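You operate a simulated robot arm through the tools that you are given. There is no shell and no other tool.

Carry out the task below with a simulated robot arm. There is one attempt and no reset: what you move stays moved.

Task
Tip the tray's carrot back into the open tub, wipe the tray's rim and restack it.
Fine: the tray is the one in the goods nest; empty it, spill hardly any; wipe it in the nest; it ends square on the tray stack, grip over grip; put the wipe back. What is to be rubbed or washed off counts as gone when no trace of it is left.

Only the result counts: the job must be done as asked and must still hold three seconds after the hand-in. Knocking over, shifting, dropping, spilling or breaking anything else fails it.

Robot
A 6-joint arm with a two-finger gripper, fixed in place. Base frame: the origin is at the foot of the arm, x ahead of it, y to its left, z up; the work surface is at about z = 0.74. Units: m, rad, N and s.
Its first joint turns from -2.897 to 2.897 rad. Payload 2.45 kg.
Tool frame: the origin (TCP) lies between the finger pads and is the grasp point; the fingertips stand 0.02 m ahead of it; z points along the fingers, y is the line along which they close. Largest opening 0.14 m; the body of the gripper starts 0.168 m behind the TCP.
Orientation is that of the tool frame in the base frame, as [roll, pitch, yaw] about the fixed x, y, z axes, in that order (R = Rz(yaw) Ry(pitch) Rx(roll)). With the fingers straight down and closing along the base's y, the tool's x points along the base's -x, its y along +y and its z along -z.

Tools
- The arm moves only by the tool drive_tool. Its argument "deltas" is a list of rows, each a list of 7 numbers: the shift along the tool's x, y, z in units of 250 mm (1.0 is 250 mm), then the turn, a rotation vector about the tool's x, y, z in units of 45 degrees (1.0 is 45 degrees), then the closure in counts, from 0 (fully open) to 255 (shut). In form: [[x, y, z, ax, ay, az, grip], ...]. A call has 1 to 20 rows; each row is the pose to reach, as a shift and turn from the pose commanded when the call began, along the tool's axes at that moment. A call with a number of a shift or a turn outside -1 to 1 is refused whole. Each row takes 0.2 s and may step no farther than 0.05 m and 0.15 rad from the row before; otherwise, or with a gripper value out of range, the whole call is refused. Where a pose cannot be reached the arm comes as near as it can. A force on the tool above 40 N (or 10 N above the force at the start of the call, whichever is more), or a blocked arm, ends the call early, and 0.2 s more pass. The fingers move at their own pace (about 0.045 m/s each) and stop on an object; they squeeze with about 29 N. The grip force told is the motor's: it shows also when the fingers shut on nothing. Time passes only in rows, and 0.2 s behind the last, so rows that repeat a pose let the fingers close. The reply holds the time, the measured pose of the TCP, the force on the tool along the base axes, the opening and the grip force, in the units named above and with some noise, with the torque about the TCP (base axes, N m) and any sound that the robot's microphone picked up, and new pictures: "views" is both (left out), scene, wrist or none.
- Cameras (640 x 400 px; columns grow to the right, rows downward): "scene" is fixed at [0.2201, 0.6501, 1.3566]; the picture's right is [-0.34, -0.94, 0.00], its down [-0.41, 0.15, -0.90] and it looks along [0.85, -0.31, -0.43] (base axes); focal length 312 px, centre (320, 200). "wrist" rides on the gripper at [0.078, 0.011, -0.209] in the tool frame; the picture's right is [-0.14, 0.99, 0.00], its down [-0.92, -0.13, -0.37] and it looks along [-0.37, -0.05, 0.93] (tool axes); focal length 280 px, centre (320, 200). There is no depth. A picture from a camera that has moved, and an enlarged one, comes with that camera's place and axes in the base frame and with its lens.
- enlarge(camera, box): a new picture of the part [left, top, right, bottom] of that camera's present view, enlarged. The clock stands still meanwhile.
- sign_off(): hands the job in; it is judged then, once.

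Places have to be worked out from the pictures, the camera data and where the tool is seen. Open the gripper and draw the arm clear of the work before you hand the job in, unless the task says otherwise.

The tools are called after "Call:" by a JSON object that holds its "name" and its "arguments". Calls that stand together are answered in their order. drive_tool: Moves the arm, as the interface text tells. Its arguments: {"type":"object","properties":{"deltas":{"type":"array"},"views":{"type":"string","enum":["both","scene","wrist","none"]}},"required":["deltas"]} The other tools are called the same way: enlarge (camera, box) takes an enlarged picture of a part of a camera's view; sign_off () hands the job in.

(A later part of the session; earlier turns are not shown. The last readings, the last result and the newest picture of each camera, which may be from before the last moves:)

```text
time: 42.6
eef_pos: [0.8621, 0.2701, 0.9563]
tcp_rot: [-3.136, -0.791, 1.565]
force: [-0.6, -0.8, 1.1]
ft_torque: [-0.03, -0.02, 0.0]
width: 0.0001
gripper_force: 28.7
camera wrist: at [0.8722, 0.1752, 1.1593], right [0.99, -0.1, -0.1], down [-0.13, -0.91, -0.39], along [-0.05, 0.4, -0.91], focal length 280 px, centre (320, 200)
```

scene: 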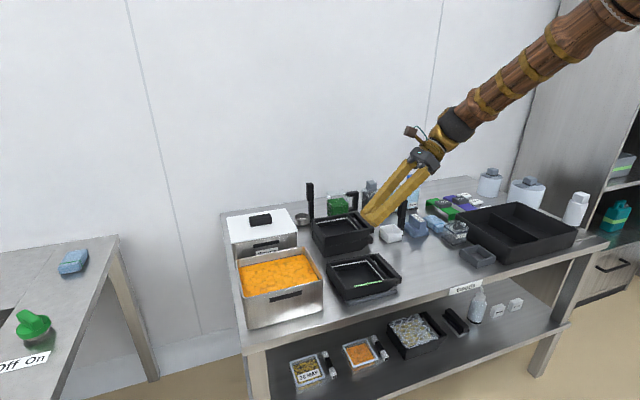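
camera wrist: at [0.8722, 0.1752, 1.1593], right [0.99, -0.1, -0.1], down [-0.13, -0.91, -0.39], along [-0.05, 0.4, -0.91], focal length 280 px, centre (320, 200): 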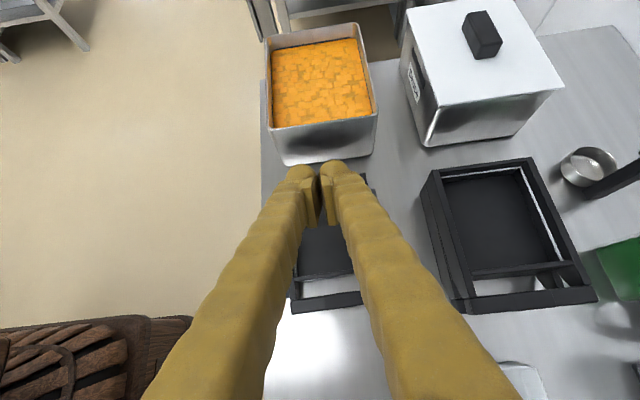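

The fingers shut on nothing: the tray slipped out during the return and seems to have landed at the nest. I look closely to see where and how it lies.

Call:
{"name": "enlarge", "arguments": {"camera": "scene", "box": [300, 220, 440, 310]}}

Call:
{"name": "enlarge", "arguments": {"camera": "scene", "box": [220, 170, 420, 330]}}

Call:
{"name": "enlarge", "arguments": {"camera": "wrist", "box": [240, 120, 440, 330]}}

```text
4.44 times, centred on (370, 265) of scene
camera zoom: at [0.2201, 0.6501, 1.3566], right [-0.34, -0.94, 0.0], down [-0.41, 0.15, -0.9], along [0.85, -0.31, -0.43], focal length 1388 px, centre (98, -89)
```

zoom: 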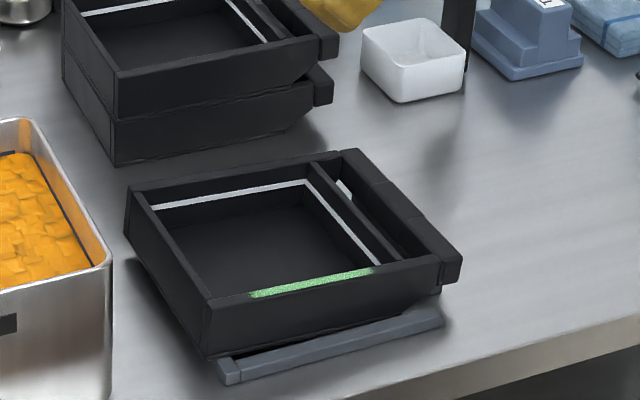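

```text
2.50 times, centred on (320, 250) of scene
camera zoom: at [0.2201, 0.6501, 1.3566], right [-0.34, -0.94, 0.0], down [-0.41, 0.15, -0.9], along [0.85, -0.31, -0.43], focal length 781 px, centre (320, 75)
```

zoom: 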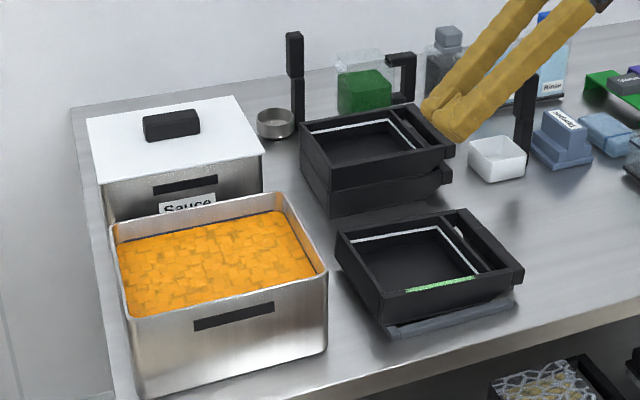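

```text
1.90 times, centred on (340, 225) of wrist
camera zoom: at [0.8722, 0.1752, 1.1593], right [0.99, -0.1, -0.1], down [-0.13, -0.91, -0.39], along [-0.05, 0.4, -0.91], focal length 534 px, centre (282, 152)
```

zoom: 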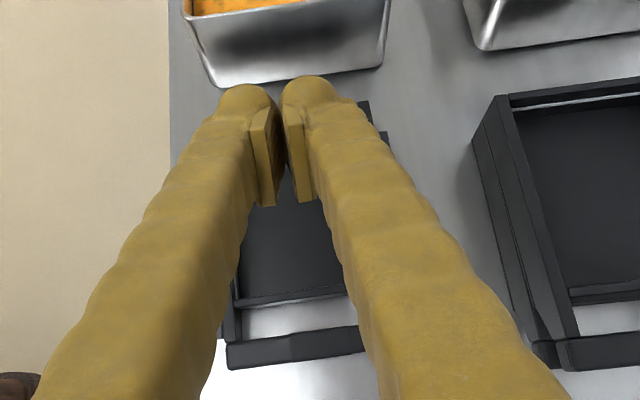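

The tray is upright and undamaged-looking, lying over the nest but shifted toward +y onto a rail, and it was already empty. I back off, return the tool to the vertical/closing-along-y attitude and look from above; next time I'll clamp the bar and the −y wall together with the flat pads engaged.

Call:
{"name": "drive_tool", "arguments": {"deltas": [[0.0057, -0.0354, -0.03, 0.0559, -0.0559, -0.1347, 200], [0.0114, -0.0709, -0.06, 0.1117, -0.1117, -0.2694, 150], [0.0171, -0.1063, -0.0896, 0.1676, -0.1676, -0.4041, 100], [0.0229, -0.1417, -0.1194, 0.2234, -0.2234, -0.5389, 50], [0.0286, -0.1771, -0.1493, 0.2793, -0.2793, -0.6736, 0], [0.0343, -0.2126, -0.1791, 0.3351, -0.3351, -0.8083, 0], [0.04, -0.248, -0.209, 0.391, -0.391, -0.943, 0], [0.04, -0.248, -0.209, 0.391, -0.391, -0.943, 0]], "views": "none"}}

Call:
{"name": "drive_tool", "arguments": {"deltas": [[0, 0, 0, 0.0559, -0.0559, -0.1347, 0], [0, 0, 0, 0.1117, -0.1117, -0.2694, 0], [0, 0, 0, 0.1676, -0.1676, -0.4041, 0], [0, 0, 0, 0.2234, -0.2234, -0.5389, 0], [0, 0, 0, 0.2793, -0.2793, -0.6736, 0], [0, 0, 0, 0.3351, -0.3351, -0.8083, 0], [0, 0, 0, 0.391, -0.391, -0.943, 0], [0, 0, 0, 0.391, -0.391, -0.943, 0]], "views": "both"}}

Call:
{"name": "enlarge", "arguments": {"camera": "wrist", "box": [250, 120, 430, 260]}}

```text
time: 44.4
eef_pos: [0.8, 0.2403, 1.0013]
tcp_rot: [2.966, -0.392, 2.424]
force: [0.5, 0.0, 1.2]
ft_torque: [-0.02, -0.02, -0.01]
width: 0.1402
gripper_force: 0.1
```

```text
time: 46.2
eef_pos: [0.7991, 0.2418, 1.0001]
tcp_rot: [3.138, -0.005, -3.141]
force: [-0.3, -0.3, -0.3]
ft_torque: [-0.02, 0.02, 0.04]
width: 0.1401
gripper_force: 0.0
camera wrist: at [0.721, 0.2492, 1.2104], right [0.14, 0.99, 0.0], down [0.92, -0.13, 0.36], along [0.36, -0.05, -0.93], focal length 280 px, centre (320, 200)
```

scene: 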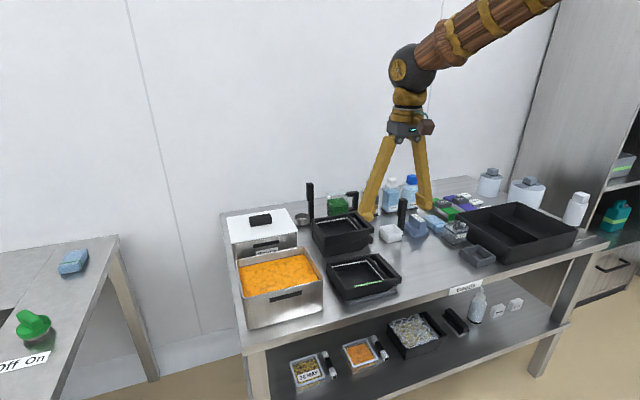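
wrist: 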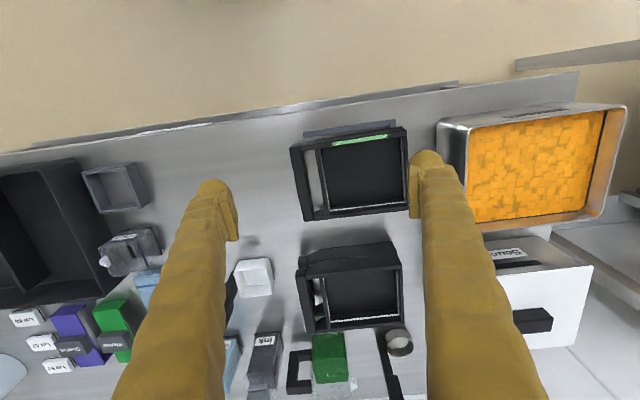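

```text
2.86 times, centred on (340, 190) of wrist
camera zoom: at [0.721, 0.2492, 1.2104], right [0.14, 0.99, 0.0], down [0.92, -0.13, 0.36], along [0.36, -0.05, -0.93], focal length 801 px, centre (263, 229)
```

zoom: 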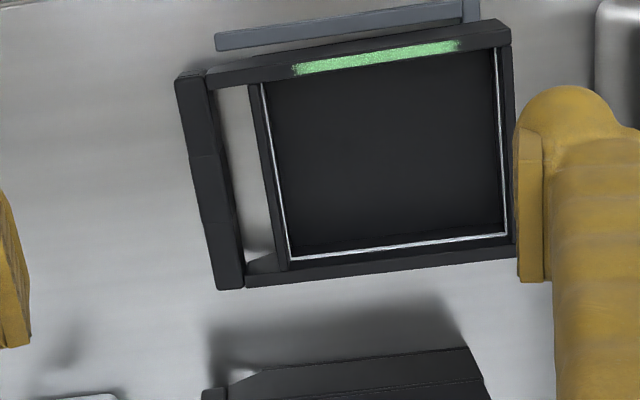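

The tray has shifted only about +22 mm in y (bar y≈0.192–0.209, +y wall outer ≈0.369), no yaw, with its +y side resting on the rail. I'll clamp the bar's outer face and the −y wall's inner face together (about 45 mm) with a vertical tool, so I descend to z≈0.80 with the gripper open.

Call:
{"name": "drive_tool", "arguments": {"deltas": [[-0.05, -0.022, 0.12, -0.02, 0, 0, 0], [-0.1, -0.044, 0.28, -0.04, 0, 0, 0], [-0.15, -0.066, 0.44, -0.06, 0, 0, 0], [-0.2, -0.088, 0.6, -0.08, 0, 0, 0], [-0.2516, -0.11, 0.72, -0.1, 0, 0, 0], [-0.2516, -0.11, 0.8, -0.111, 0, 0, 0], [-0.2516, -0.11, 0.8, -0.111, 0, 0, 0]], "views": "both"}}

Call:
{"name": "enlarge", "arguments": {"camera": "scene", "box": [310, 200, 450, 305]}}

```text
time: 47.8
eef_pos: [0.8618, 0.2135, 0.801]
tcp_rot: [3.051, -0.005, 3.14]
force: [0.6, -0.3, 0.6]
ft_torque: [-0.01, 0.01, -0.02]
width: 0.1399
gripper_force: 0.1
camera wrist: at [0.7838, 0.2039, 1.0105], right [0.14, 0.99, 0.09], down [0.92, -0.16, 0.35], along [0.36, 0.03, -0.93], focal length 280 px, centre (320, 200)
```

scene: 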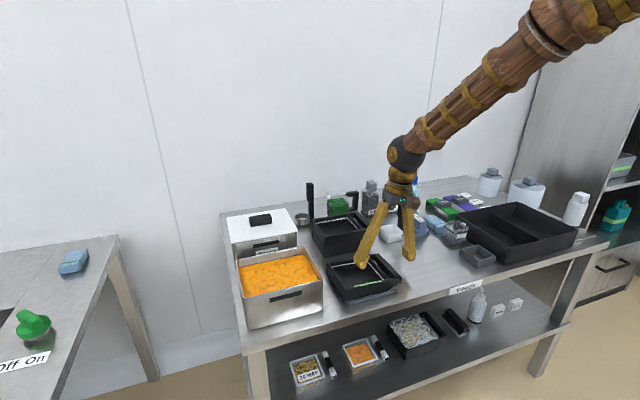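
wrist: 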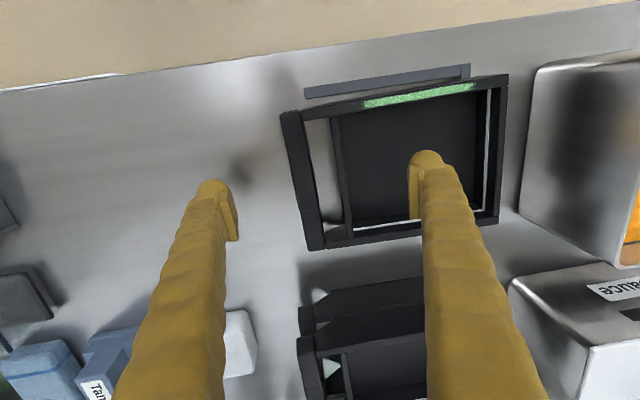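

```text
3.81 times, centred on (380, 252) of scene
camera zoom: at [0.2201, 0.6501, 1.3566], right [-0.34, -0.94, 0.0], down [-0.41, 0.15, -0.9], along [0.85, -0.31, -0.43], focal length 1190 px, centre (91, 0)
```

zoom: 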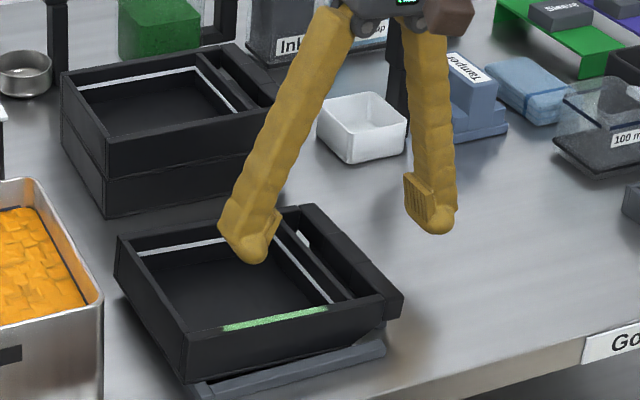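

The inner finger is over the tray interior and the outer one is outside the bar. I descend gently to z≈0.772.

Call:
{"name": "drive_tool", "arguments": {"deltas": [[0, -0.0036, 0.04, 0, 0, 0, 0], [0, -0.0072, 0.08, 0, 0, 0, 0], [0, -0.0104, 0.1155, 0, 0, 0, 0], [0, -0.0104, 0.1155, 0, 0, 0, 0]], "views": "none"}}

```text
time: 48.8
eef_pos: [0.862, 0.2136, 0.7712]
tcp_rot: [3.051, -0.004, 3.14]
force: [-0.1, 0.4, -0.3]
ft_torque: [0.0, 0.04, 0.0]
width: 0.1398
gripper_force: 0.0
```

No contact yet, so I close on the bar and wall here.

Call:
{"name": "drive_tool", "arguments": {"deltas": [[0, 0, 0.006, 0, 0, 0, 100], [0, 0, 0.006, 0, 0, 0, 150], [0, 0, 0.006, 0, 0, 0, 160], [0, 0, 0.006, 0, 0, 0, 255], [0, 0, 0.006, 0, 0, 0, 255], [0, 0, 0.006, 0, 0, 0, 255], [0, 0, 0.006, 0, 0, 0, 255], [0, 0, 0.006, 0, 0, 0, 255]], "views": "both"}}

Call:
{"name": "enlarge", "arguments": {"camera": "scene", "box": [310, 200, 450, 305]}}

Call:
{"name": "enlarge", "arguments": {"camera": "wrist", "box": [260, 60, 460, 260]}}

```text
time: 50.6
eef_pos: [0.8612, 0.2124, 0.7713]
tcp_rot: [3.051, -0.005, 3.138]
force: [-1.1, -0.4, -0.4]
ft_torque: [-0.04, -0.02, 0.02]
width: 0.0447
gripper_force: 28.8
camera wrist: at [0.783, 0.2042, 0.9801], right [0.14, 0.99, 0.09], down [0.92, -0.16, 0.35], along [0.36, 0.03, -0.93], focal length 280 px, centre (320, 200)
```

scene: 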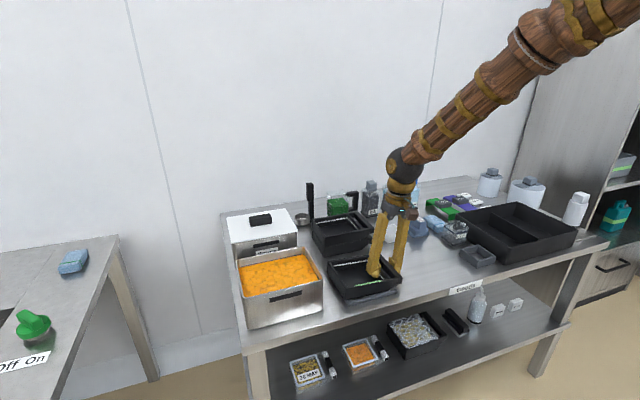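
wrist: 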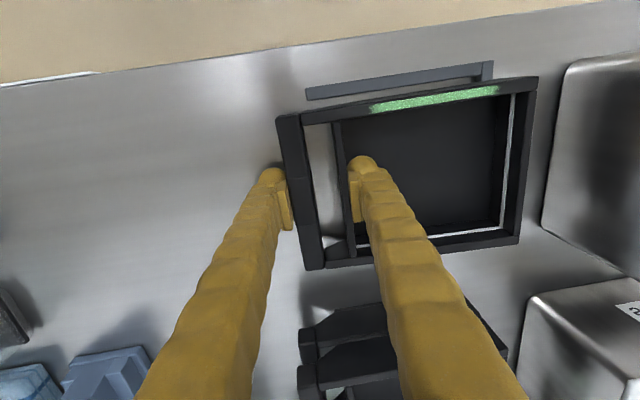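

```text
3.81 times, centred on (380, 252) of scene
camera zoom: at [0.2201, 0.6501, 1.3566], right [-0.34, -0.94, 0.0], down [-0.41, 0.15, -0.9], along [0.85, -0.31, -0.43], focal length 1190 px, centre (91, 0)
```

zoom: 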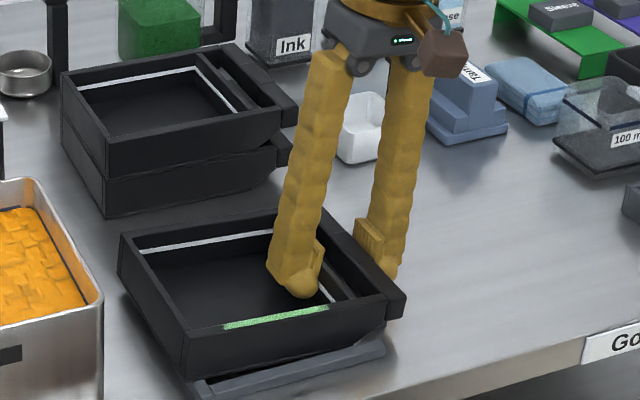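

```text
2.00 times, centred on (360, 160) of wrist
camera zoom: at [0.783, 0.2042, 0.9801], right [0.14, 0.99, 0.09], down [0.92, -0.16, 0.35], along [0.36, 0.03, -0.93], focal length 561 px, centre (240, 280)
```

zoom: 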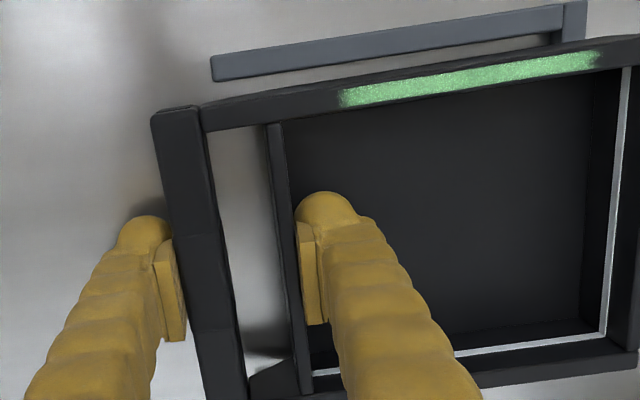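

Clamped firmly at 44.7 mm, just as measured. I lift about 36 mm, level the tray and shift it back by −20 mm in y and −2 mm in x over the nest, then check.

Call:
{"name": "drive_tool", "arguments": {"deltas": [[0, 0.003, -0.03, 0, 0, 0, 255], [0, 0.006, -0.07, 0, 0, 0, 255], [0, 0.01, -0.11, 0, 0, 0, 255], [0, 0.0129, -0.1434, 0.04, 0, 0, 255], [0, 0.0129, -0.1434, 0.08, 0, 0, 255], [0, 0.0129, -0.1434, 0.111, 0, 0, 255], [0.004, -0.03, -0.147, 0.111, 0, 0, 255], [0.008, -0.0668, -0.1506, 0.111, 0, 0, 255], [0.008, -0.0668, -0.1506, 0.111, 0, 0, 255]], "views": "both"}}

Call:
{"name": "enlarge", "arguments": {"camera": "scene", "box": [310, 200, 450, 305]}}

Call:
{"name": "enlarge", "arguments": {"camera": "wrist", "box": [260, 60, 540, 280]}}

```text
time: 52.6
eef_pos: [0.8594, 0.1947, 0.8045]
tcp_rot: [3.137, -0.004, 3.139]
force: [-1.0, -0.5, 0.3]
ft_torque: [-0.05, 0.0, 0.02]
width: 0.0447
gripper_force: 29.0
camera wrist: at [0.7808, 0.2024, 1.0154], right [0.14, 0.99, 0.0], down [0.92, -0.13, 0.36], along [0.36, -0.05, -0.93], focal length 280 px, centre (320, 200)
```

scene: 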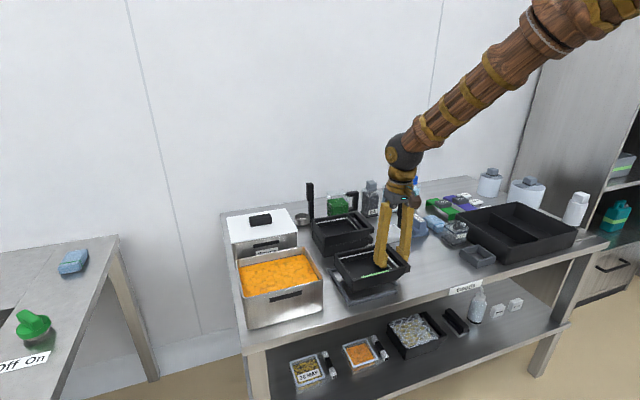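
wrist: 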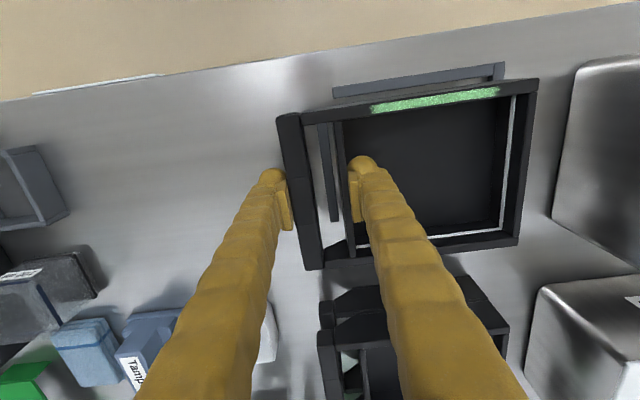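

```text
3.81 times, centred on (380, 252) of scene
camera zoom: at [0.2201, 0.6501, 1.3566], right [-0.34, -0.94, 0.0], down [-0.41, 0.15, -0.9], along [0.85, -0.31, -0.43], focal length 1190 px, centre (91, 0)
```

zoom: 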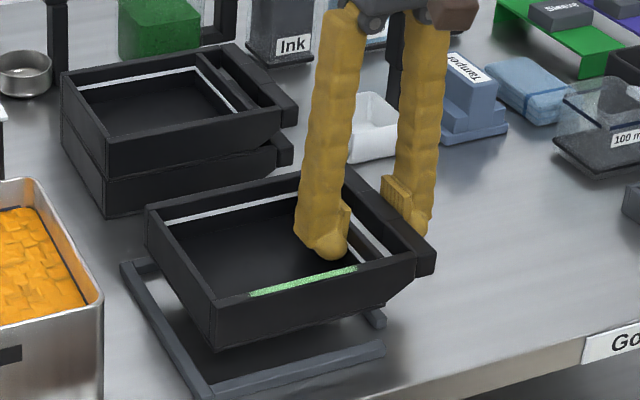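

```text
1.82 times, centred on (400, 170) of wrist
camera zoom: at [0.7808, 0.2024, 1.0154], right [0.14, 0.99, 0.0], down [0.92, -0.13, 0.36], along [0.36, -0.05, -0.93], focal length 510 px, centre (174, 254)
```

zoom: 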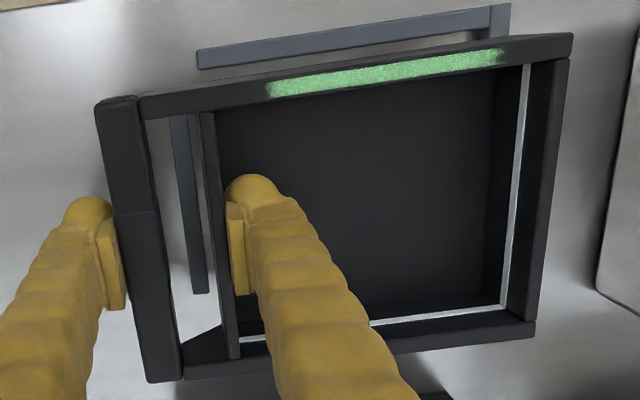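

The clamp holds well and the tray hangs level over the nest. I lower to just above the rails and compare the tray edges with them before setting it down.

Call:
{"name": "drive_tool", "arguments": {"deltas": [[0, -0.004, 0.03, 0, 0, 0, 255], [0, -0.008, 0.06, 0, 0, 0, 255], [0, -0.0088, 0.07, 0, 0, 0, 255], [0, -0.0088, 0.07, 0, 0, 0, 255]], "views": "both"}}

Call:
{"name": "enlarge", "arguments": {"camera": "scene", "box": [320, 230, 430, 305]}}

Call:
{"name": "enlarge", "arguments": {"camera": "wrist", "box": [260, 60, 540, 280]}}

```text
time: 53.6
eef_pos: [0.8593, 0.1915, 0.7888]
tcp_rot: [3.138, -0.007, 3.14]
force: [0.0, 0.6, -0.7]
ft_torque: [-0.07, 0.01, 0.02]
width: 0.0448
gripper_force: 29.6
camera wrist: at [0.7812, 0.2002, 0.9981], right [0.14, 0.99, 0.0], down [0.92, -0.13, 0.36], along [0.36, -0.05, -0.93], focal length 280 px, centre (320, 200)
```

scene: 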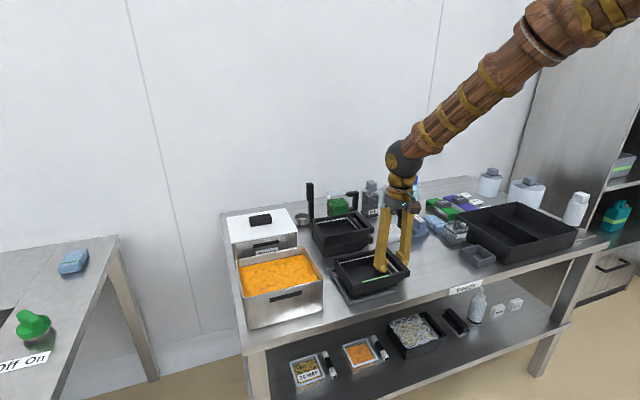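
wrist: 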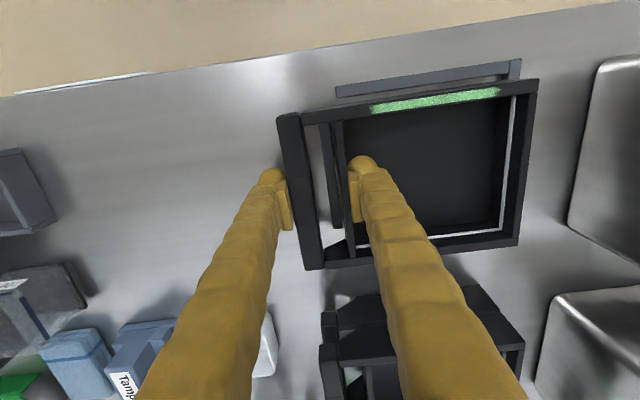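

```text
5.33 times, centred on (375, 268) of scene
camera zoom: at [0.2201, 0.6501, 1.3566], right [-0.34, -0.94, 0.0], down [-0.41, 0.15, -0.9], along [0.85, -0.31, -0.43], focal length 1666 px, centre (27, -160)
```

zoom: 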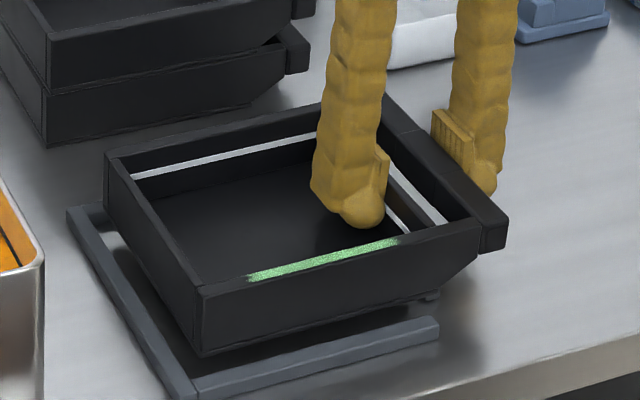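

```text
1.82 times, centred on (400, 170) of wrist
camera zoom: at [0.7812, 0.2002, 0.9981], right [0.14, 0.99, 0.0], down [0.92, -0.13, 0.36], along [0.36, -0.05, -0.93], focal length 510 px, centre (174, 254)
```

zoom: 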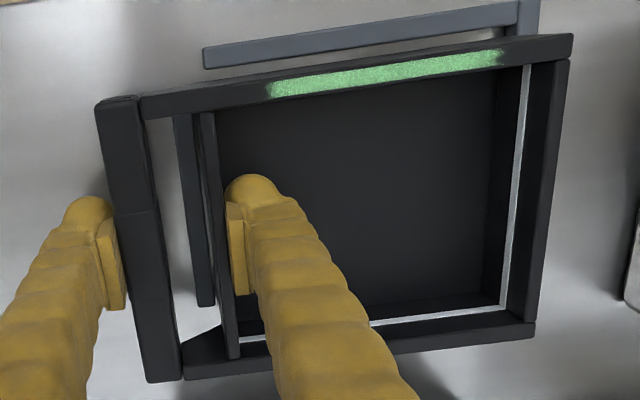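

Alignment with the rails looks right (the −y rail again sits in the gap next to the wall). I lower until the tray touches down.

Call:
{"name": "drive_tool", "arguments": {"deltas": [[0, 0.002, 0.02, 0, 0, 0, 255], [0, 0.004, 0.04, 0, 0, 0, 255], [0, 0.004, 0.056, 0, 0, 0, 255], [0, 0.004, 0.068, 0, 0, 0, 255], [0, 0.004, 0.068, 0, 0, 0, 255]], "views": "both"}}

Call:
{"name": "enlarge", "arguments": {"camera": "scene", "box": [320, 230, 430, 305]}}

Call:
{"name": "enlarge", "arguments": {"camera": "wrist", "box": [260, 60, 540, 280]}}

```text
time: 54.8
eef_pos: [0.8592, 0.1916, 0.7722]
tcp_rot: [3.137, -0.005, 3.141]
force: [0.6, -0.3, 2.2]
ft_torque: [0.16, -0.19, 0.01]
width: 0.0447
gripper_force: 29.5
camera wrist: at [0.7809, 0.2012, 0.9814], right [0.14, 0.99, 0.0], down [0.92, -0.13, 0.36], along [0.36, -0.05, -0.93], focal length 280 px, centre (320, 200)
```

scene: 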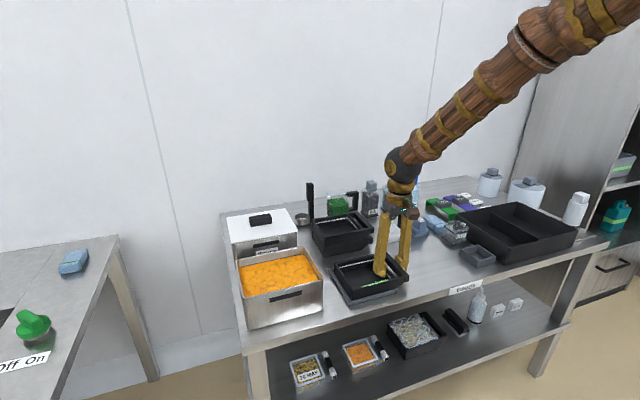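
wrist: 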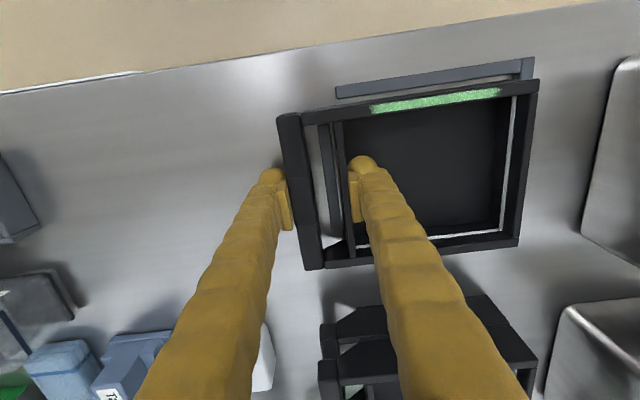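

```text
5.33 times, centred on (375, 268) of scene
camera zoom: at [0.2201, 0.6501, 1.3566], right [-0.34, -0.94, 0.0], down [-0.41, 0.15, -0.9], along [0.85, -0.31, -0.43], focal length 1666 px, centre (27, -160)
```

zoom: 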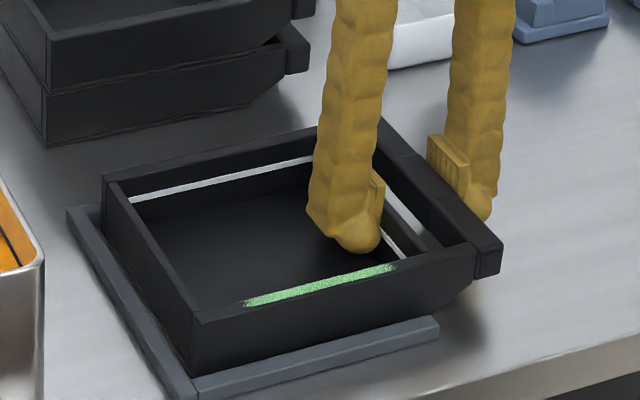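

```text
1.82 times, centred on (400, 170) of wrist
camera zoom: at [0.7809, 0.2012, 0.9814], right [0.14, 0.99, 0.0], down [0.92, -0.13, 0.36], along [0.36, -0.05, -0.93], focal length 510 px, centre (174, 254)
```

zoom: 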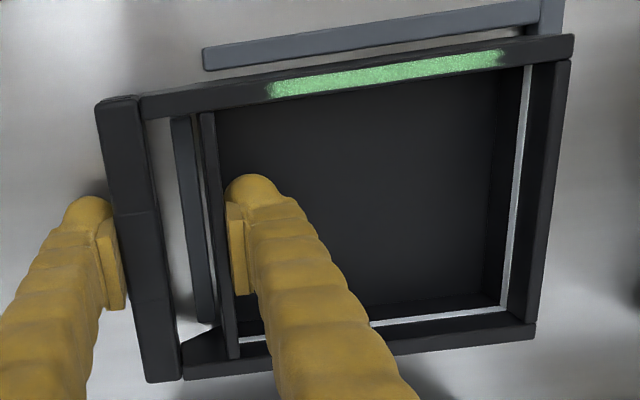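

First touch at z≈0.772 with 2 N. I press 1.5 mm lower to seat it and read the force distribution.

Call:
{"name": "drive_tool", "arguments": {"deltas": [[0, 0, 0.004, 0, 0, 0, 255], [0, 0, 0.008, 0, 0, 0, 255], [0, 0, 0.008, 0, 0, 0, 255]], "views": "none"}}

```text
time: 55.6
eef_pos: [0.8597, 0.1925, 0.7711]
tcp_rot: [3.137, -0.005, 3.137]
force: [-0.9, -8.2, 24.6]
ft_torque: [0.19, 0.05, 0.03]
width: 0.045
gripper_force: 29.4
```

Seated firmly: 24.6 N spread around the middle. I relax upward slightly, open fully and rise straight up.

Call:
{"name": "drive_tool", "arguments": {"deltas": [[0, 0, -0.004, 0, 0, 0, 255], [0, 0, -0.006, 0, 0, 0, 160], [0, 0, -0.006, 0, 0, 0, 80], [0, 0, -0.006, 0, 0, 0, 40], [0, 0, -0.006, 0, 0, 0, 0], [0, 0, -0.006, 0, 0, 0, 0], [0, 0, -0.08, 0, 0, 0, 0], [0, 0, -0.2, 0, 0, 0, 0], [0, 0, -0.38, 0, 0, 0, 0], [0, 0, -0.56, 0, 0, 0, 0], [0, 0, -0.74, 0, 0, 0, 0]], "views": "both"}}

Call:
{"name": "enlarge", "arguments": {"camera": "scene", "box": [320, 230, 430, 305]}}

Call:
{"name": "enlarge", "arguments": {"camera": "wrist", "box": [250, 60, 430, 220]}}

```text
time: 58.0
eef_pos: [0.8601, 0.1907, 0.9543]
tcp_rot: [3.137, -0.005, 3.14]
force: [0.5, -1.0, 0.3]
ft_torque: [0.01, 0.0, 0.0]
width: 0.1399
gripper_force: 0.2
camera wrist: at [0.7816, 0.2, 1.1643], right [0.14, 0.99, 0.0], down [0.92, -0.13, 0.36], along [0.36, -0.05, -0.93], focal length 280 px, centre (320, 200)
```

scene: 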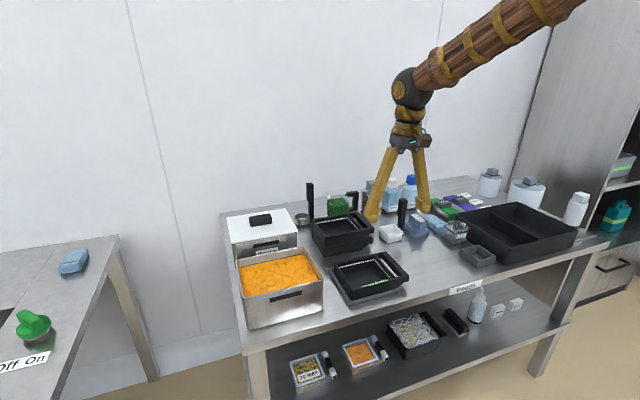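
wrist: 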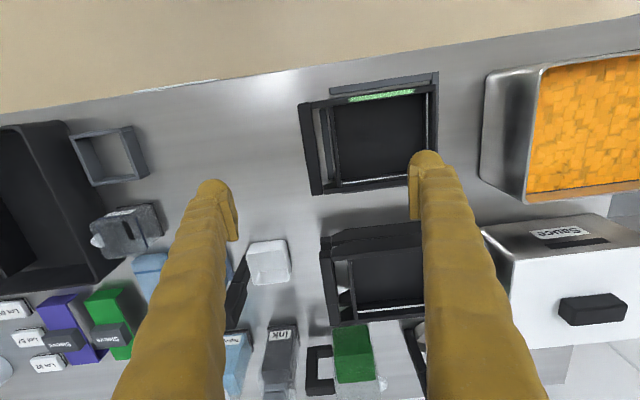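

```text
5.33 times, centred on (375, 268) of scene
camera zoom: at [0.2201, 0.6501, 1.3566], right [-0.34, -0.94, 0.0], down [-0.41, 0.15, -0.9], along [0.85, -0.31, -0.43], focal length 1666 px, centre (27, -160)
```

zoom: 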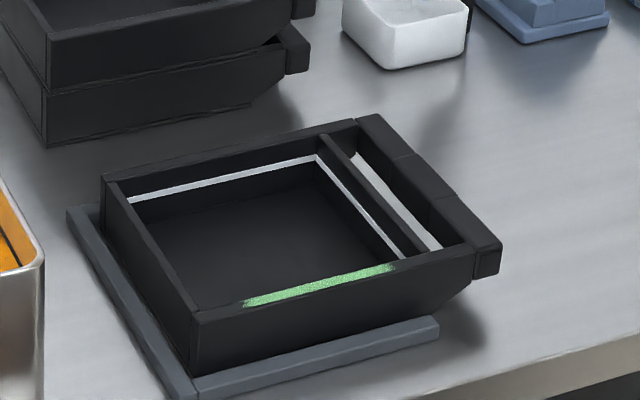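

```text
2.50 times, centred on (340, 140) of wrist
camera zoom: at [0.7816, 0.2, 1.1643], right [0.14, 0.99, 0.0], down [0.92, -0.13, 0.36], along [0.36, -0.05, -0.93], focal length 701 px, centre (270, 350)
```

zoom: 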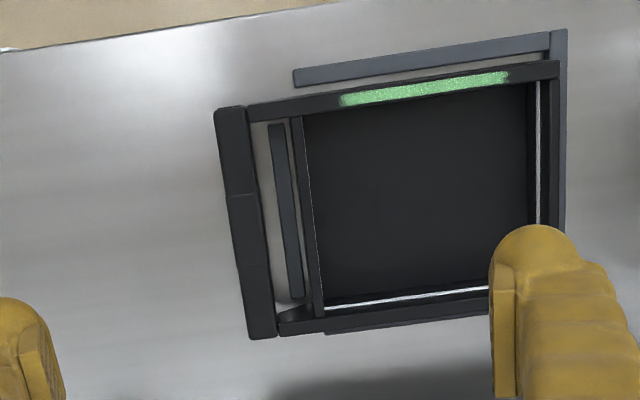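

The tray sits in the nest exactly as it did at first (matching within about 1 mm) and its inside is clean. Next is the wipe: I move over toward (1.05, −0.12) at a safe height for a proper look.

Call:
{"name": "drive_tool", "arguments": {"deltas": [[-0.02, -0.05, -0.1, 0, 0, 0, 0], [-0.06, -0.2, -0.19, 0, 0, 0, 0], [-0.12, -0.38, -0.19, 0, 0, 0, 0], [-0.18, -0.56, -0.19, 0, 0, 0, 0], [-0.24, -0.74, -0.19, 0, 0, 0, 0], [-0.3, -0.92, -0.19, 0, 0, 0, 0]], "views": "none"}}

Call:
{"name": "drive_tool", "arguments": {"deltas": [[-0.03, -0.15, 0, 0, 0, 0, 0], [-0.06, -0.3, 0, 0, 0, 0, 0], [-0.06, -0.3, 0, 0, 0, 0, 0]], "views": "both"}}

Call:
{"name": "enlarge", "arguments": {"camera": "wrist", "box": [210, 120, 440, 280]}}

```text
time: 59.4
eef_pos: [0.9335, -0.0388, 1.0015]
tcp_rot: [3.138, -0.005, 3.14]
force: [0.2, 0.0, 0.4]
ft_torque: [-0.03, -0.02, -0.03]
width: 0.1403
gripper_force: 0.1
```

```text
time: 60.2
eef_pos: [0.9501, -0.1145, 1.0007]
tcp_rot: [3.139, -0.004, 3.141]
force: [-0.3, -0.1, 0.1]
ft_torque: [0.0, 0.0, -0.01]
width: 0.1399
gripper_force: 0.1
camera wrist: at [0.8719, -0.105, 1.2102], right [0.14, 0.99, 0.0], down [0.92, -0.13, 0.36], along [0.36, -0.05, -0.93], focal length 280 px, centre (320, 200)
```

scene: 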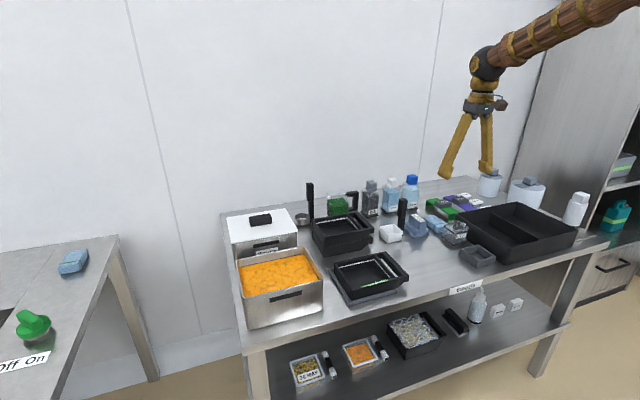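
wrist: 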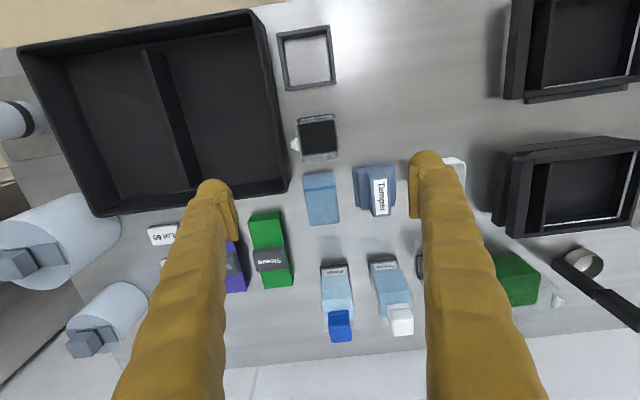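

```text
2.50 times, centred on (325, 200) of wrist
camera zoom: at [0.8719, -0.105, 1.2102], right [0.14, 0.99, 0.0], down [0.92, -0.13, 0.36], along [0.36, -0.05, -0.93], focal length 701 px, centre (308, 200)
```

zoom: 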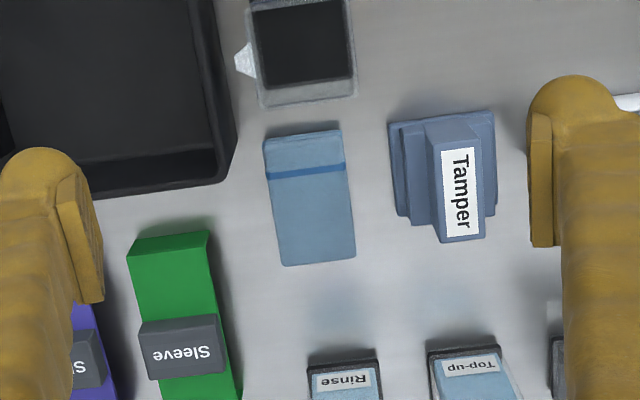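

The wipe's top face spans x≈1.011–1.099, y≈−0.155 to −0.102 (53 mm wide), between the tamper at y≥−0.068 and the black bin. I pitch the tool 0.4 rad forward, set the opening to about 62 mm and hover above it to test the reach.

Call:
{"name": "drive_tool", "arguments": {"deltas": [[-0.06, -0.01, 0.04, 0, -0.09, 0, 100], [-0.12, -0.02, 0.09, 0, -0.18, 0, 130], [-0.18, -0.03, 0.14, 0, -0.27, 0, 142], [-0.24, -0.04, 0.2, 0, -0.36, 0, 142], [-0.3, -0.05, 0.28, 0, -0.44, 0, 142], [-0.36, -0.0568, 0.36, 0, -0.509, 0, 142], [-0.36, -0.0568, 0.44, 0, -0.509, 0, 142], [-0.36, -0.0568, 0.48, 0, -0.509, 0, 142], [-0.36, -0.0568, 0.48, 0, -0.509, 0, 142]], "views": "both"}}

Call:
{"name": "enlarge", "arguments": {"camera": "wrist", "box": [220, 40, 420, 220]}}

Call:
{"name": "enlarge", "arguments": {"camera": "scene", "box": [390, 180, 490, 255]}}

```text
time: 62.2
eef_pos: [1.0391, -0.127, 0.8804]
tcp_rot: [3.14, 0.394, 3.14]
force: [0.7, 0.3, -0.4]
ft_torque: [-0.01, 0.03, 0.01]
width: 0.0619
gripper_force: 0.0
camera wrist: at [0.8854, -0.1182, 1.0428], right [0.13, 0.99, 0.06], down [0.71, -0.13, 0.69], along [0.69, -0.05, -0.72], focal length 280 px, centre (320, 200)
```

scene: 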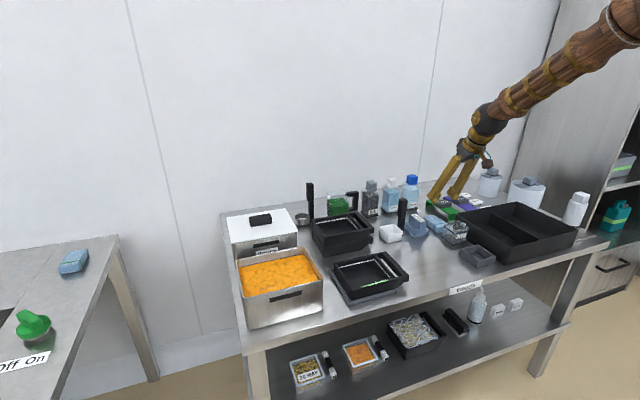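
wrist: 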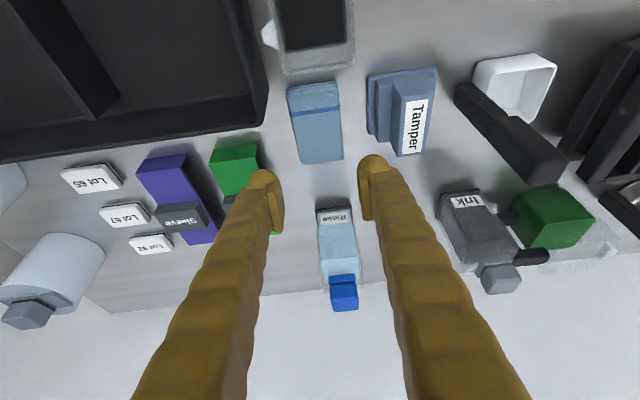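

```text
2.22 times, centred on (320, 130) of wrist
camera zoom: at [0.8854, -0.1182, 1.0428], right [0.13, 0.99, 0.06], down [0.71, -0.13, 0.69], along [0.69, -0.05, -0.72], focal length 623 px, centre (320, 356)
```

zoom: 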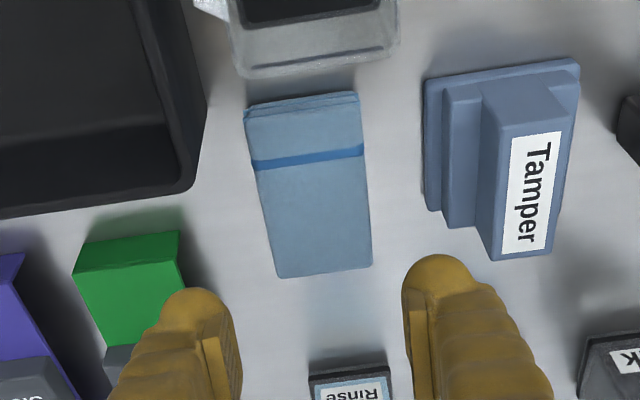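

```text
5.33 times, centred on (440, 218) of scene
camera zoom: at [0.2201, 0.6501, 1.3566], right [-0.34, -0.94, 0.0], down [-0.41, 0.15, -0.9], along [0.85, -0.31, -0.43], focal length 1666 px, centre (-320, 107)
```

zoom: 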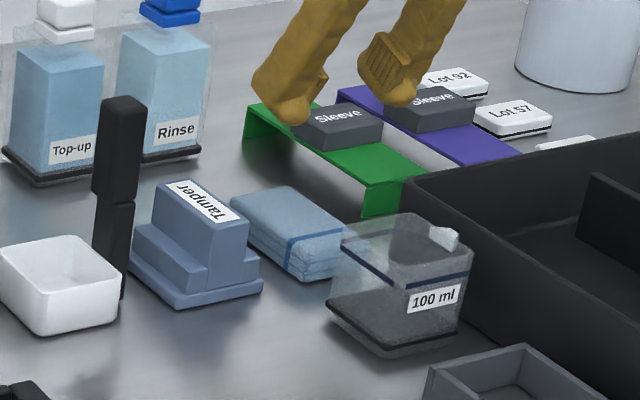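

The reach is fine at 0.39 rad. The left finger may foul the bin's corner though, so I zoom in on the gap between the wipe and the bin.

Call:
{"name": "enlarge", "arguments": {"camera": "wrist", "box": [230, 60, 360, 180]}}

Call:
{"name": "enlarge", "arguments": {"camera": "scene", "box": [420, 195, 480, 245]}}

Call:
{"name": "enlarge", "arguments": {"camera": "scene", "box": [450, 195, 590, 280]}}

```text
3.33 times, centred on (295, 120) of wrist
camera zoom: at [0.8854, -0.1182, 1.0428], right [0.13, 0.99, 0.06], down [0.71, -0.13, 0.69], along [0.69, -0.05, -0.72], focal length 935 px, centre (403, 467)
```

zoom: 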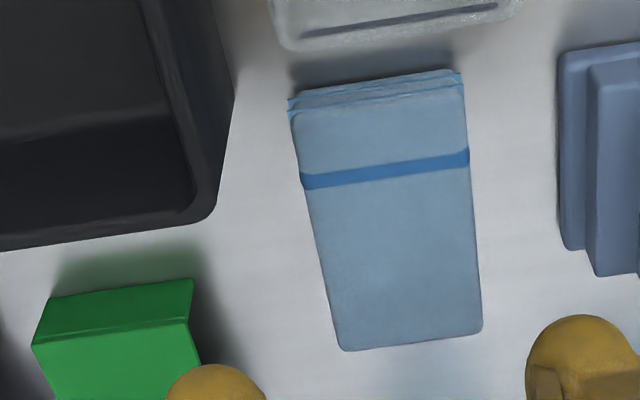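

```text
8.00 times, centred on (450, 220) of scene
camera zoom: at [0.2201, 0.6501, 1.3566], right [-0.34, -0.94, 0.0], down [-0.41, 0.15, -0.9], along [0.85, -0.31, -0.43], focal length 2499 px, centre (-720, 40)
```

zoom: 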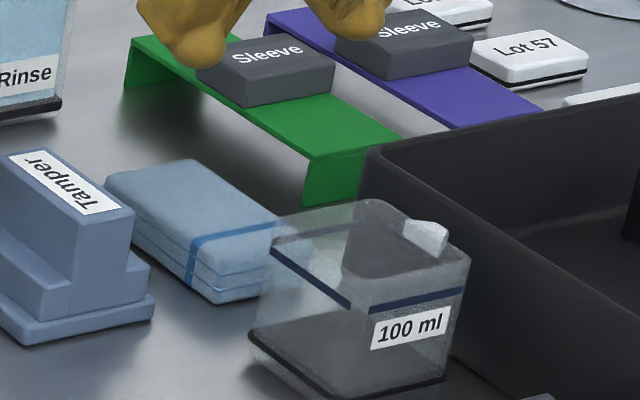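

```text
4.57 times, centred on (520, 238) of scene
camera zoom: at [0.2201, 0.6501, 1.3566], right [-0.34, -0.94, 0.0], down [-0.41, 0.15, -0.9], along [0.85, -0.31, -0.43], focal length 1428 px, centre (-594, 29)
```

zoom: 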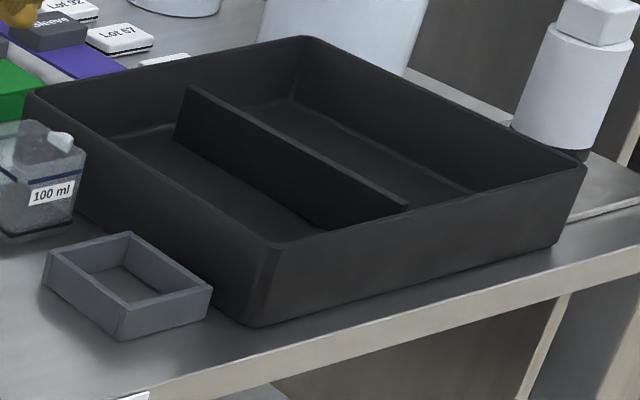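

The bin's far-right corner is at about (1.005, −0.173) with its rim at z≈0.816, so gripping at x≈1.055 clears it by about 1 cm; the tamper base starts at y≈−0.0675. I narrow to 58 mm and descend around the wipe.

Call:
{"name": "drive_tool", "arguments": {"deltas": [[0.015, 0, 0.08, 0, 0, 0, 149], [0.035, 0, 0.18, 0, 0, 0, 149], [0.055, 0, 0.27, 0, 0, 0, 149], [0.0647, 0, 0.3214, 0, 0, 0, 149], [0.08, 0, 0.358, 0, 0, 0, 149], [0.095, 0, 0.395, 0, 0, 0, 149], [0.1108, 0, 0.4322, 0, 0, 0, 149], [0.1108, 0, 0.4322, 0, 0, 0, 149]], "views": "both"}}

Call:
{"name": "enlarge", "arguments": {"camera": "wrist", "box": [230, 90, 410, 220]}}

Call:
{"name": "enlarge", "arguments": {"camera": "scene", "box": [390, 180, 490, 255]}}

```text
time: 64.0
eef_pos: [1.056, -0.1279, 0.7694]
tcp_rot: [3.137, 0.393, 3.139]
force: [-0.1, 0.6, -0.2]
ft_torque: [0.0, 0.03, -0.03]
width: 0.0581
gripper_force: 0.1
camera wrist: at [0.9017, -0.1183, 0.9326], right [0.13, 0.99, 0.06], down [0.71, -0.13, 0.69], along [0.69, -0.05, -0.72], focal length 280 px, centre (320, 200)
```

scene: 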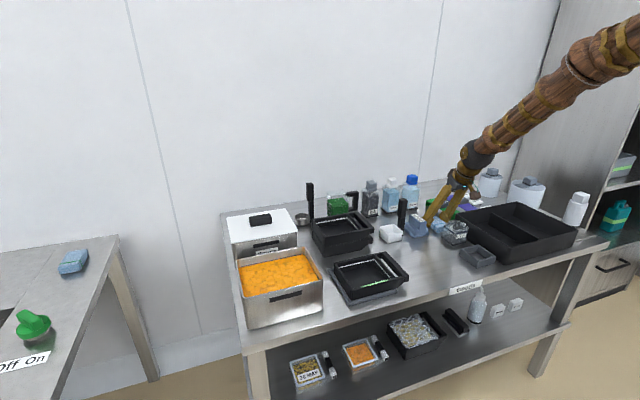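
wrist: 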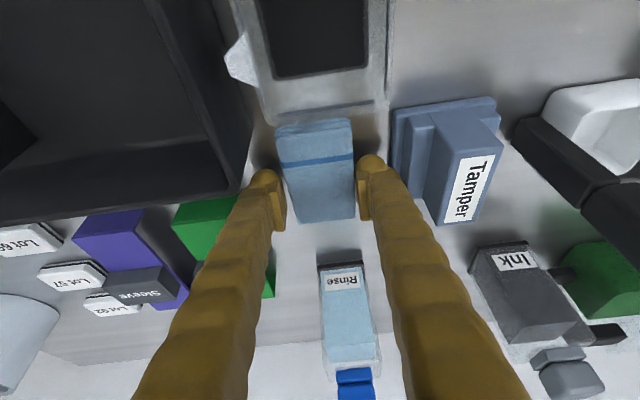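

```text
3.08 times, centred on (320, 155) of wrist
camera zoom: at [0.9017, -0.1183, 0.9326], right [0.13, 0.99, 0.06], down [0.71, -0.13, 0.69], along [0.69, -0.05, -0.72], focal length 863 px, centre (320, 338)
```

zoom: 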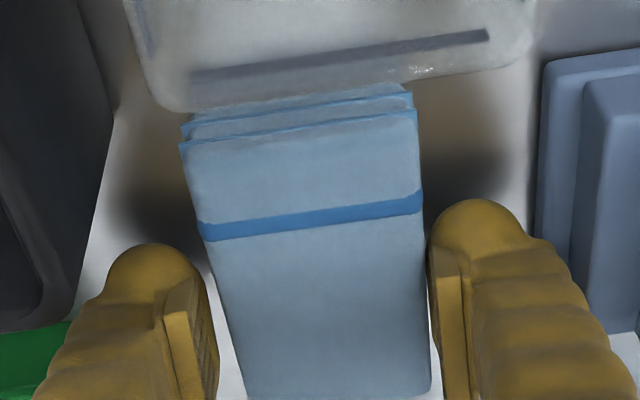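

```text
5.33 times, centred on (440, 218) of scene
camera zoom: at [0.2201, 0.6501, 1.3566], right [-0.34, -0.94, 0.0], down [-0.41, 0.15, -0.9], along [0.85, -0.31, -0.43], focal length 1666 px, centre (-320, 107)
```

zoom: 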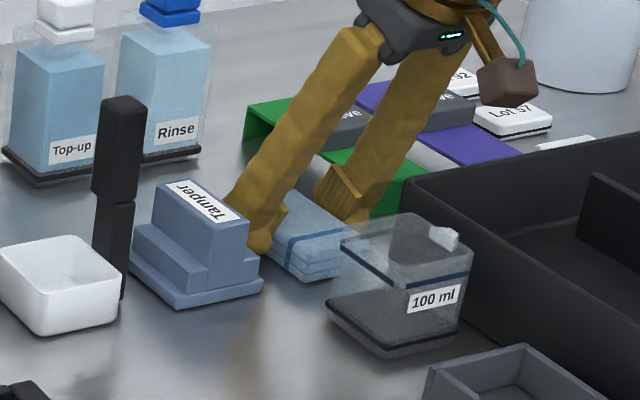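

The wipe is between the fingers with nothing touched. I go 2 mm lower, close and test-lift slightly.

Call:
{"name": "drive_tool", "arguments": {"deltas": [[0.0031, 0, 0.0074, 0, 0, 0, 149], [0.0031, 0, 0.0074, 0, 0, 0, 170], [0.0031, 0, 0.0074, 0, 0, 0, 255], [0.0031, 0, 0.0074, 0, 0, 0, 255], [0.0031, 0, 0.0074, 0, 0, 0, 255], [0.0031, 0, 0.0074, 0, 0, 0, 255]], "views": "wrist"}}

Call:
{"name": "enlarge", "arguments": {"camera": "wrist", "box": [230, 90, 410, 220]}}

```text
time: 65.4
eef_pos: [1.056, -0.1274, 0.7678]
tcp_rot: [3.138, 0.394, 3.139]
force: [0.2, -0.9, 2.8]
ft_torque: [0.0, 0.02, -0.02]
width: 0.0523
gripper_force: 28.8
camera wrist: at [0.9016, -0.1181, 0.9308], right [0.13, 0.99, 0.06], down [0.71, -0.13, 0.69], along [0.69, -0.05, -0.72], focal length 280 px, centre (320, 200)
```

wrist: 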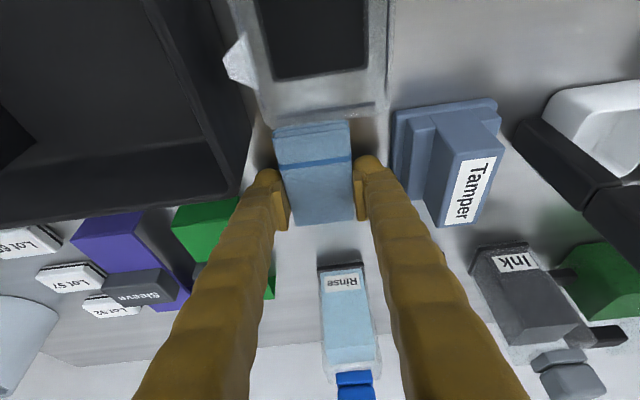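

```text
3.08 times, centred on (320, 155) of wrist
camera zoom: at [0.9016, -0.1181, 0.9308], right [0.13, 0.99, 0.06], down [0.71, -0.13, 0.69], along [0.69, -0.05, -0.72], focal length 863 px, centre (320, 338)
```

zoom: 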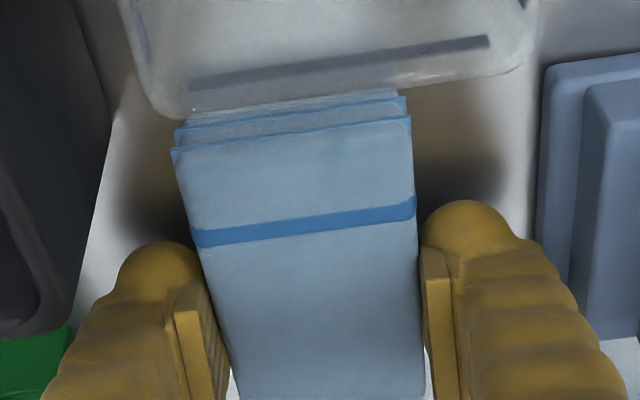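

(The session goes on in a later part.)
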